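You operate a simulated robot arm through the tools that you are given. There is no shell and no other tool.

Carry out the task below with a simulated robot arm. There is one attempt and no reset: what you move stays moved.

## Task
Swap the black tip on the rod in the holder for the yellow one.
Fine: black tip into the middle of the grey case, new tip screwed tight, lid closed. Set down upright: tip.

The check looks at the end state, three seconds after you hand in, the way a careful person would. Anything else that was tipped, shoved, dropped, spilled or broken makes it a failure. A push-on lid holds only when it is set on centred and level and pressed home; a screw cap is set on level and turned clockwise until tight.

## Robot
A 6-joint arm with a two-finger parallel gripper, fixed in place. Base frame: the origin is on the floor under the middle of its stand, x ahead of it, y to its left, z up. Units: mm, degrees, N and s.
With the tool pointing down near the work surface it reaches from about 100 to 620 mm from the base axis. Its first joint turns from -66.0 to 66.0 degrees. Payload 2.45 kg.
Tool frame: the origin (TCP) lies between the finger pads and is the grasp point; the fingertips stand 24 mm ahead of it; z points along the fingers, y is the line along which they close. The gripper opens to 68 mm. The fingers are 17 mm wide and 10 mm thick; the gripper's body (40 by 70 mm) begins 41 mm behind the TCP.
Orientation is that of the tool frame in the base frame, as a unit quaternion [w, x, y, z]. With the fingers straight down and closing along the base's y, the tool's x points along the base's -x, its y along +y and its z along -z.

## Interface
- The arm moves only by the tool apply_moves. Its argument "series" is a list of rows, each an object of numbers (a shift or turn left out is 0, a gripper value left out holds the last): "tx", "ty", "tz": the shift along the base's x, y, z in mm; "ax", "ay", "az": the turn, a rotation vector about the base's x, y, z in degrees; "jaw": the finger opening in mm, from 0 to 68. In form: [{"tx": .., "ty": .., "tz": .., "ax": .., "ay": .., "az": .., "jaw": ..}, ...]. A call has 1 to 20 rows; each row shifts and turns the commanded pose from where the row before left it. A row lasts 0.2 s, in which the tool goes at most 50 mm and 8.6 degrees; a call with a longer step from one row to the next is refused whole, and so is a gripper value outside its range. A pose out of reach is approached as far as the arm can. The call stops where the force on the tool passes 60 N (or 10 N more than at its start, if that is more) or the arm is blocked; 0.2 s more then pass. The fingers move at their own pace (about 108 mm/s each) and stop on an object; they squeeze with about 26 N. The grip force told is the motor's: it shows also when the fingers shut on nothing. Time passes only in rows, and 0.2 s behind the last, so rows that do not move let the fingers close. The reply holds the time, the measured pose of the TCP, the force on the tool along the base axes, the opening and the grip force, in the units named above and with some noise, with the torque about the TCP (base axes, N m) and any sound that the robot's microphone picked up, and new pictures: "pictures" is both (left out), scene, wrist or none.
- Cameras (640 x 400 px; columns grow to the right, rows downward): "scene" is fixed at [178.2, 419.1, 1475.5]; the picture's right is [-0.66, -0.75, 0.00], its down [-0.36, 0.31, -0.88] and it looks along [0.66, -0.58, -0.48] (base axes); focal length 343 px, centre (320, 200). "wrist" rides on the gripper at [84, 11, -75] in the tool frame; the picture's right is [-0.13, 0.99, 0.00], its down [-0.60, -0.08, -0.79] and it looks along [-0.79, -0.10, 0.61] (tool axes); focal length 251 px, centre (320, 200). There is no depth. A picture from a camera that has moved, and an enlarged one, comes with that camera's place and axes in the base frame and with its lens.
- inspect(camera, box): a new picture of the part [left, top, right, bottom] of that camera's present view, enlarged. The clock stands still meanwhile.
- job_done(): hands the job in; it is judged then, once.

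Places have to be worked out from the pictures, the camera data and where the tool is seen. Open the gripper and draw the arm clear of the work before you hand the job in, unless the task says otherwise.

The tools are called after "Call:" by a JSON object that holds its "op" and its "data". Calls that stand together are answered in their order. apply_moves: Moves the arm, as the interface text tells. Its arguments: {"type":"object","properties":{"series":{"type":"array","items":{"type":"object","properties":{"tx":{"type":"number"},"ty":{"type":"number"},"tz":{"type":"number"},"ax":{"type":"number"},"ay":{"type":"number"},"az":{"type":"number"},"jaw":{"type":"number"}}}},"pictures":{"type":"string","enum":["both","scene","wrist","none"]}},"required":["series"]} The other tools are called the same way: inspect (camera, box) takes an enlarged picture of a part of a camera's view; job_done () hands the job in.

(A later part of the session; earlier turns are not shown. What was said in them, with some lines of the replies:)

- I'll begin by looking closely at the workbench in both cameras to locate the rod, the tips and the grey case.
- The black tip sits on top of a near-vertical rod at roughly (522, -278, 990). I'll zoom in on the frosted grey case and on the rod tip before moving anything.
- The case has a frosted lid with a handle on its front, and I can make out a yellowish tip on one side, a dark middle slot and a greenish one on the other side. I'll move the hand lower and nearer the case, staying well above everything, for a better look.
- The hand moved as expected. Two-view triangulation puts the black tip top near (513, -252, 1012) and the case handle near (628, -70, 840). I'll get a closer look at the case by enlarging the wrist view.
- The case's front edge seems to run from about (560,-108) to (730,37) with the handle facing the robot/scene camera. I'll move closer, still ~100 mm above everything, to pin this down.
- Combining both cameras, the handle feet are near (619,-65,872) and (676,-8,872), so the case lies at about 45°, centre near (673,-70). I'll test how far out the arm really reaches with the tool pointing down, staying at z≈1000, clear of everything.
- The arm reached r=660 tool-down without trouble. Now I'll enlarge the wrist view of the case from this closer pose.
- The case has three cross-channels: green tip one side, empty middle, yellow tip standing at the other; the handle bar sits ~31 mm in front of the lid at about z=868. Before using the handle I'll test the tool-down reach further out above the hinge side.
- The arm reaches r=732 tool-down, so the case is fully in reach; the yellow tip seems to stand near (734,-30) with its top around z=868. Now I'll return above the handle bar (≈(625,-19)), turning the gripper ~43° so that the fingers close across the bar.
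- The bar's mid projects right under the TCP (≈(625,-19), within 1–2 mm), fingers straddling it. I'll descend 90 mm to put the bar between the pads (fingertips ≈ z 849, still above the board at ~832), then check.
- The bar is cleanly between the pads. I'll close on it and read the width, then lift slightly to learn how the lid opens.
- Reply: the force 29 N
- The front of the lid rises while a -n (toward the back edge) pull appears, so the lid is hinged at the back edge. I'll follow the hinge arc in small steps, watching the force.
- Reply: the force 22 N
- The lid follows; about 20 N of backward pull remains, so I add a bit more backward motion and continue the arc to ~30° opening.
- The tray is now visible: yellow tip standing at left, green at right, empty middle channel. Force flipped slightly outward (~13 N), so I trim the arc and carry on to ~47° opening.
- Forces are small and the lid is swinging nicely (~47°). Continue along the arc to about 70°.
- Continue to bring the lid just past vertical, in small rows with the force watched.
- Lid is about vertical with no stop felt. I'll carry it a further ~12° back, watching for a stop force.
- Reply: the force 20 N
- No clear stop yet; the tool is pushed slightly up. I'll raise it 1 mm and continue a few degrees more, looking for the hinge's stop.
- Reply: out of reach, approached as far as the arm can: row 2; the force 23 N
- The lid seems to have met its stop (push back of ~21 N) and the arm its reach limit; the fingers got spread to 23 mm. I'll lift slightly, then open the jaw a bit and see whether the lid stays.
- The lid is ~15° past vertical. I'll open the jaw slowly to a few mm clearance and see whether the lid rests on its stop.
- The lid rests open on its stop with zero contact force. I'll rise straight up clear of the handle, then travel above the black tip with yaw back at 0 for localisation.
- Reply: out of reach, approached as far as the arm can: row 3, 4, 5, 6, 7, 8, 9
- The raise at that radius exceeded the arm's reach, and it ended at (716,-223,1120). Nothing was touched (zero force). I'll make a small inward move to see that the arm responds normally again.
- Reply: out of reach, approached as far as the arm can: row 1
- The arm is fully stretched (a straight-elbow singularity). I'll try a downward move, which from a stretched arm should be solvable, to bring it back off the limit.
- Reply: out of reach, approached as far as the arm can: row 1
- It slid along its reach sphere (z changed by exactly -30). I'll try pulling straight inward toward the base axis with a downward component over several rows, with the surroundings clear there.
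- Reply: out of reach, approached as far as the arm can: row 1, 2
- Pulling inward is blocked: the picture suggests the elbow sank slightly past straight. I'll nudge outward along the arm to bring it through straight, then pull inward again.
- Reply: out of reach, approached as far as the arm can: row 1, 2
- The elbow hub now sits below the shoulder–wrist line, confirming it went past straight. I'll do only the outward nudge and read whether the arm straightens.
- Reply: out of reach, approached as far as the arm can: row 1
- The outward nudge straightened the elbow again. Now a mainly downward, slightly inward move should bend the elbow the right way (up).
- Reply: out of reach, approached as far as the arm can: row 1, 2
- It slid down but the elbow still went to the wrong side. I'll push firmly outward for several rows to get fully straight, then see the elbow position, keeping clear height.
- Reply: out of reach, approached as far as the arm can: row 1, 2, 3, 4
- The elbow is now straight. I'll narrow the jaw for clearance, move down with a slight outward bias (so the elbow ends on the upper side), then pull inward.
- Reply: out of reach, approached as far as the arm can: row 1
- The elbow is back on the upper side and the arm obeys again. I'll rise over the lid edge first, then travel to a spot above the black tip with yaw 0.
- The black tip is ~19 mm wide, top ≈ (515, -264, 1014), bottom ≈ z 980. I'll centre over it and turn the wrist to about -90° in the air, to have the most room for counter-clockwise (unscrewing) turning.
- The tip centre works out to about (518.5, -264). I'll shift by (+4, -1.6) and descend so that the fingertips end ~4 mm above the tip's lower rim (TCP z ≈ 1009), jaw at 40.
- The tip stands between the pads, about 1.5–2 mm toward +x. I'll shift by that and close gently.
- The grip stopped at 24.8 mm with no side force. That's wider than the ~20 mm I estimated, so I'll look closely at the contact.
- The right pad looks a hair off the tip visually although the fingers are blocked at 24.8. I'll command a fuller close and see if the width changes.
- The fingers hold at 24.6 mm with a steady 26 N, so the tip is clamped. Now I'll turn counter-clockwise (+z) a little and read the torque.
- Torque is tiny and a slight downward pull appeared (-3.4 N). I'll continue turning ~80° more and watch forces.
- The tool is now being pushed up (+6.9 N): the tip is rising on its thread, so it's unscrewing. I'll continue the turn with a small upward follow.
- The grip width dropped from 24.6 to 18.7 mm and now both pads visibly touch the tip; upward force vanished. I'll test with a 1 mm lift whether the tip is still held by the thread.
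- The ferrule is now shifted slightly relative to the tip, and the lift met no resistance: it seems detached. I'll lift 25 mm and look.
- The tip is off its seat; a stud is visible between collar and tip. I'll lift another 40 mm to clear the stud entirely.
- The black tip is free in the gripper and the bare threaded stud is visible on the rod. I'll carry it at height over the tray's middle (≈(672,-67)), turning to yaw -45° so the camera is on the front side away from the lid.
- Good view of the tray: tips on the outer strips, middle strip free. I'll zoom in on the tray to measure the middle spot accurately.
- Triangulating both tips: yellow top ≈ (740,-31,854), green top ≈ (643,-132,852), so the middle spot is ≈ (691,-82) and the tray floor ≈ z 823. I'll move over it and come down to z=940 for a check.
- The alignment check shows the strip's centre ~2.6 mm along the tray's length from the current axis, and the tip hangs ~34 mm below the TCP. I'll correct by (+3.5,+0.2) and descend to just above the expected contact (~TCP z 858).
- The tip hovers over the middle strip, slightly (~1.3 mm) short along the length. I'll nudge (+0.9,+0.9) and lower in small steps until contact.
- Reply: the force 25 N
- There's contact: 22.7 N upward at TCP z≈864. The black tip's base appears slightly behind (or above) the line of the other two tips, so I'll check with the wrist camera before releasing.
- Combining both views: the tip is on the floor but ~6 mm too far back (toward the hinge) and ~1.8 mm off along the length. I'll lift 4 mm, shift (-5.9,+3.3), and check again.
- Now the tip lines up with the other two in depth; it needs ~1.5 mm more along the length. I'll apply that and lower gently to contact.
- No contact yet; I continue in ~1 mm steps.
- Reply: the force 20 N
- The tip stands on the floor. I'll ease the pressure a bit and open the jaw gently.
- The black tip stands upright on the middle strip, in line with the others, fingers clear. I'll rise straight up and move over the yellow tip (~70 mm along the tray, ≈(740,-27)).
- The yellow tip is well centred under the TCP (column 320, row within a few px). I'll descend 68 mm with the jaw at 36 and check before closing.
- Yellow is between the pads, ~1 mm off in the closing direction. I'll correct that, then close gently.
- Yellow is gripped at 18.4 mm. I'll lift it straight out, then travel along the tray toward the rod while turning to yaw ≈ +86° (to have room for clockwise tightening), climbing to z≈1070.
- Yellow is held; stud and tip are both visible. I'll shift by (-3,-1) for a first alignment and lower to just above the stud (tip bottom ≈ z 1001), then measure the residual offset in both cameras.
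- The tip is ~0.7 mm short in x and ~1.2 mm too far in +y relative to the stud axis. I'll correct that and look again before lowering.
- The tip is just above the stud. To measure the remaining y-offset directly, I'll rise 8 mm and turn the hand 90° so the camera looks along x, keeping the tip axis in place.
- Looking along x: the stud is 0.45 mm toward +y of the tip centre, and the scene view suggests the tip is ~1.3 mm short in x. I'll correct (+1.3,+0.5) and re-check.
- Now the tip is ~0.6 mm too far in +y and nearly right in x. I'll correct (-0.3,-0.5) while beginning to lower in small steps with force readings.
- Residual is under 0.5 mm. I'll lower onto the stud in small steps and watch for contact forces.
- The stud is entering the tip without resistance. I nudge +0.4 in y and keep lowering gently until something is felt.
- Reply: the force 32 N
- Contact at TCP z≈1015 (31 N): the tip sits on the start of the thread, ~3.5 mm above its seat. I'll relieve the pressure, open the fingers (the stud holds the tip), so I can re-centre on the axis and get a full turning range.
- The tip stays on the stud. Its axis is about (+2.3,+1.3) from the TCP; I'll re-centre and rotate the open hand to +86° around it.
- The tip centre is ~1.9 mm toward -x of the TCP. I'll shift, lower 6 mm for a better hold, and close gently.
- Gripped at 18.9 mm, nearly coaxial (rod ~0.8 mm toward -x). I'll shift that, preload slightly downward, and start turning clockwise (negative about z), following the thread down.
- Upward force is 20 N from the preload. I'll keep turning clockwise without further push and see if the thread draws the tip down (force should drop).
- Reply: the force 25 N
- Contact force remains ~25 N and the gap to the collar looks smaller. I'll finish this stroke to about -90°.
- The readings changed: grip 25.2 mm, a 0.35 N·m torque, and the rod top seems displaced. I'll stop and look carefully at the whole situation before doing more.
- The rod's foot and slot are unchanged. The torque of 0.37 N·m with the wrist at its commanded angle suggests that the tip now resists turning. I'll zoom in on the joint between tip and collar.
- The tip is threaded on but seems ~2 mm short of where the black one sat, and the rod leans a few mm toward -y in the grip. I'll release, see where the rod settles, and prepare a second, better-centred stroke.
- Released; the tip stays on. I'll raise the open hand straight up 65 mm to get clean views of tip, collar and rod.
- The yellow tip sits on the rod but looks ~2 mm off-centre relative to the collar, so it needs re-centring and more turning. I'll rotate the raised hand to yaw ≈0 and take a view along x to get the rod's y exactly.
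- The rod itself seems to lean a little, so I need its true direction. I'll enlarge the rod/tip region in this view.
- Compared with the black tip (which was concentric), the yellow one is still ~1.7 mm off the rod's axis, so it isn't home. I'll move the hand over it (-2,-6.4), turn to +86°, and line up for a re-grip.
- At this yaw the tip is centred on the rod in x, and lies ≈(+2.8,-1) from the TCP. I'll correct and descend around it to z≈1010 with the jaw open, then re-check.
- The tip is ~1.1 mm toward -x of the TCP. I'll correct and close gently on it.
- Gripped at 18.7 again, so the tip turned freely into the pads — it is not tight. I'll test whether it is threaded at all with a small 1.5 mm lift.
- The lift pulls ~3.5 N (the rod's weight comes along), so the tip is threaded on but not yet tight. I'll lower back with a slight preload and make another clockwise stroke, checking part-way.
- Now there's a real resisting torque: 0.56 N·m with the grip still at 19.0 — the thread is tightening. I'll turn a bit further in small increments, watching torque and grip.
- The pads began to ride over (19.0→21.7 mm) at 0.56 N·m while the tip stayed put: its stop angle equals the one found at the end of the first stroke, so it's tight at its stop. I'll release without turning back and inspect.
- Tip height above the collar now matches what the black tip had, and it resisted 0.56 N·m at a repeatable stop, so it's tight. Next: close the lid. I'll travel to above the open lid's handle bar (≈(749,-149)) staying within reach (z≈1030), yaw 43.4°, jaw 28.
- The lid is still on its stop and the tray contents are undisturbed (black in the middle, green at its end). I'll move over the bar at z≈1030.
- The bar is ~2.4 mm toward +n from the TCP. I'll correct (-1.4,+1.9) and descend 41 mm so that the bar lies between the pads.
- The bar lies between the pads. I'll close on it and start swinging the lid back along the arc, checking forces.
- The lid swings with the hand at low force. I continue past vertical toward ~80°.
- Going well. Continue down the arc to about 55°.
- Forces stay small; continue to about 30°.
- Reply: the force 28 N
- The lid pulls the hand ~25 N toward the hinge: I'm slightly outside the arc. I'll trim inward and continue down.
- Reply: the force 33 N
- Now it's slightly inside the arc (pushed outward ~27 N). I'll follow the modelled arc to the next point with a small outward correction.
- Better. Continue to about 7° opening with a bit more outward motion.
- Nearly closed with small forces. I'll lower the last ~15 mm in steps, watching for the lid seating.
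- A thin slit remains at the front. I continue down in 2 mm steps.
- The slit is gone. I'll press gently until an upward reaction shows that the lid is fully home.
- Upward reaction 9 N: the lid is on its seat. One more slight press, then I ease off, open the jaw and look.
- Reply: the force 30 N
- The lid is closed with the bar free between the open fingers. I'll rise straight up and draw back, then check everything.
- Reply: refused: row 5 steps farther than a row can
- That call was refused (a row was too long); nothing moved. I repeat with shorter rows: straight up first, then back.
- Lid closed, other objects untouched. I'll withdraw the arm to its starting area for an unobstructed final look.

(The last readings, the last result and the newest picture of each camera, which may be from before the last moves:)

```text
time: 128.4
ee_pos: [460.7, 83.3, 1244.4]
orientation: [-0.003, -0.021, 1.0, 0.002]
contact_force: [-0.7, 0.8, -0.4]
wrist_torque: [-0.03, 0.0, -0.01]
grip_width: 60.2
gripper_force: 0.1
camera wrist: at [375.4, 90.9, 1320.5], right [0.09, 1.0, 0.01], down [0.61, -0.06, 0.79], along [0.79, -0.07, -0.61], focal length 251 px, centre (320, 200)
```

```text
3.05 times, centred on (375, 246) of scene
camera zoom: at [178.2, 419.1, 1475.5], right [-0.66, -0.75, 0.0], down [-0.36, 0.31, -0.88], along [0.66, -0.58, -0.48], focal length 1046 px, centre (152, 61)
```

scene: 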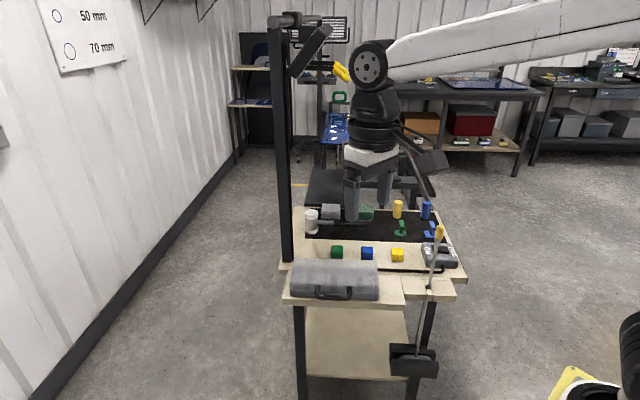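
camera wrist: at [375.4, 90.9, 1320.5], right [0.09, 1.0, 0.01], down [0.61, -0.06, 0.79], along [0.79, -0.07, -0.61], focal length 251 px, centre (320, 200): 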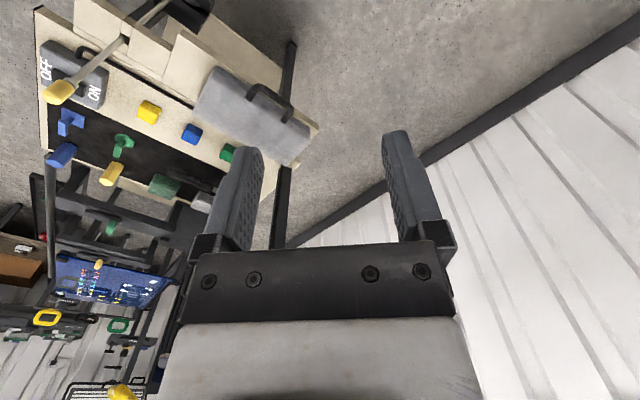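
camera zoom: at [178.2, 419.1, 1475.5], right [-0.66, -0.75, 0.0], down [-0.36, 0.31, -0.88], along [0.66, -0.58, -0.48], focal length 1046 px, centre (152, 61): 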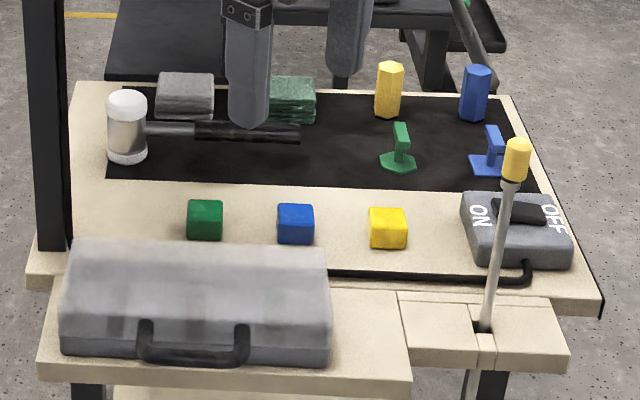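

Everything looks in order. As a last check I'll compare the case with exactly the same crop used at the start, and look once more at the rod tip with the wrist camera crop.

Call:
{"op": "inspect", "data": {"camera": "scene", "box": [280, 250, 390, 319]}}

Call:
{"op": "inspect", "data": {"camera": "scene", "box": [410, 215, 466, 300]}}

Call:
{"op": "inspect", "data": {"camera": "wrist", "box": [30, 0, 350, 200]}}

```text
5.80 times, centred on (335, 284) of scene
camera zoom: at [178.2, 419.1, 1475.5], right [-0.66, -0.75, 0.0], down [-0.36, 0.31, -0.88], along [0.66, -0.58, -0.48], focal length 1989 px, centre (233, -290)
```

zoom: 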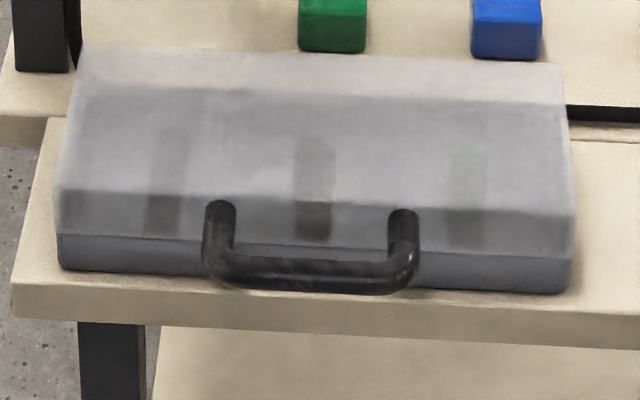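

```text
4.71 times, centred on (438, 258) of scene
camera zoom: at [178.2, 419.1, 1475.5], right [-0.66, -0.75, 0.0], down [-0.36, 0.31, -0.88], along [0.66, -0.58, -0.48], focal length 1614 px, centre (-235, -71)
```

zoom: 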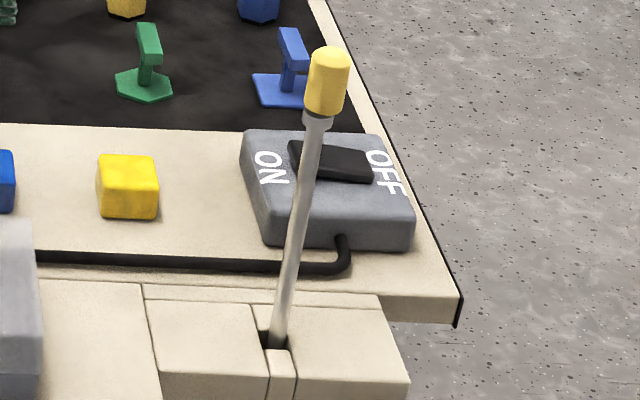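

```text
2.00 times, centred on (190, 100) of wrist
camera zoom: at [375.4, 90.9, 1320.5], right [0.09, 1.0, 0.01], down [0.61, -0.06, 0.79], along [0.79, -0.07, -0.61], focal length 503 px, centre (580, 400)
```

zoom: 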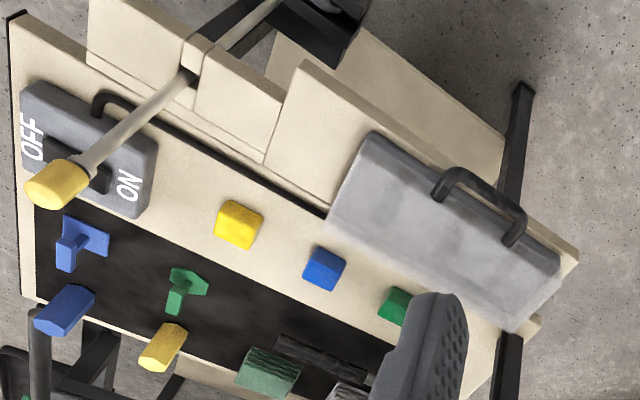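

The case matches its initial look exactly and the tip–collar spacing equals the original. The rod top appears a few mm displaced versus the start, so I'll check the foot in its clamp with the same crop as at the beginning.

Call:
{"op": "inspect", "data": {"camera": "scene", "box": [380, 240, 476, 385]}}

Call:
{"op": "inspect", "data": {"camera": "scene", "box": [385, 335, 445, 385]}}

Call:
{"op": "inspect", "data": {"camera": "scene", "box": [410, 270, 450, 305]}}

```text
2.76 times, centred on (428, 312) of scene
camera zoom: at [178.2, 419.1, 1475.5], right [-0.66, -0.75, 0.0], down [-0.36, 0.31, -0.88], along [0.66, -0.58, -0.48], focal length 946 px, centre (22, -110)
```

zoom: 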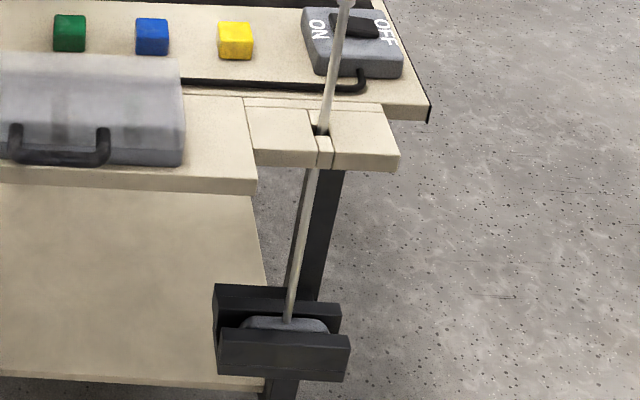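

```text
8.00 times, centred on (415, 360) of scene
camera zoom: at [178.2, 419.1, 1475.5], right [-0.66, -0.75, 0.0], down [-0.36, 0.31, -0.88], along [0.66, -0.58, -0.48], focal length 2745 px, centre (-440, -1080)
```

zoom: 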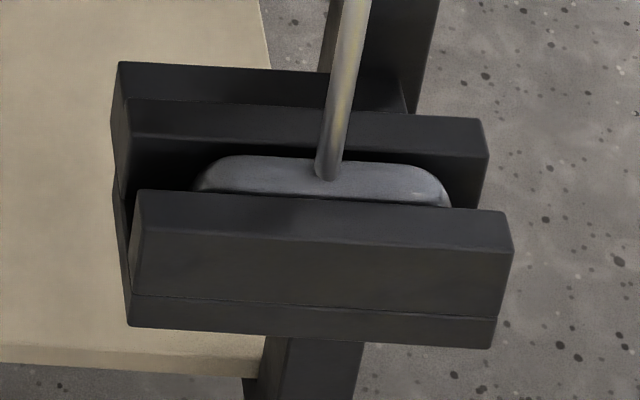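

```text
11.43 times, centred on (430, 288) of scene
camera zoom: at [178.2, 419.1, 1475.5], right [-0.66, -0.75, 0.0], down [-0.36, 0.31, -0.88], along [0.66, -0.58, -0.48], focal length 3921 px, centre (-937, -800)
```

zoom: 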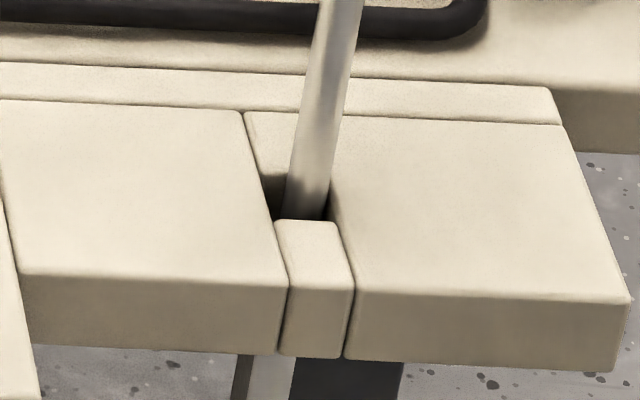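

The foot still sits in its clamp and the rod in its slot (only a few mm of play shift), the yellow tip is on tight, the black tip stands in the middle of the closed case, other objects are where they were, and the arm is withdrawn with the gripper open. I hand the job in.

Call:
{"op": "job_done", "data": {}}

```text
The job is handed in.
```

I swapped the tips, and the job is handed in. I don't know the result of the check.

- **Black tip:** it came off the rod and now stands upright on the middle strip of the grey case, in line with the other two positions.
- **Yellow tip:** it is screwed onto the rod. I turned it clockwise until it stopped, resisting about 0.56 N·m. It stopped at about the same angle on two separate turns. It sits at the same height above the collar as the black tip did, but about 1.5 mm off the rod's axis.
- **Lid:** I swung it shut by the handle and pressed it home. It looks the same as it did at the start.
- **Rod:** my handling moved its top several millimetres from where it began. It is still in the slot, with its foot in the clamp.
- **Other objects:** the cubes, jar, switch box and everything else on the bench look unmoved.

The arm is back near its starting position with the gripper open.
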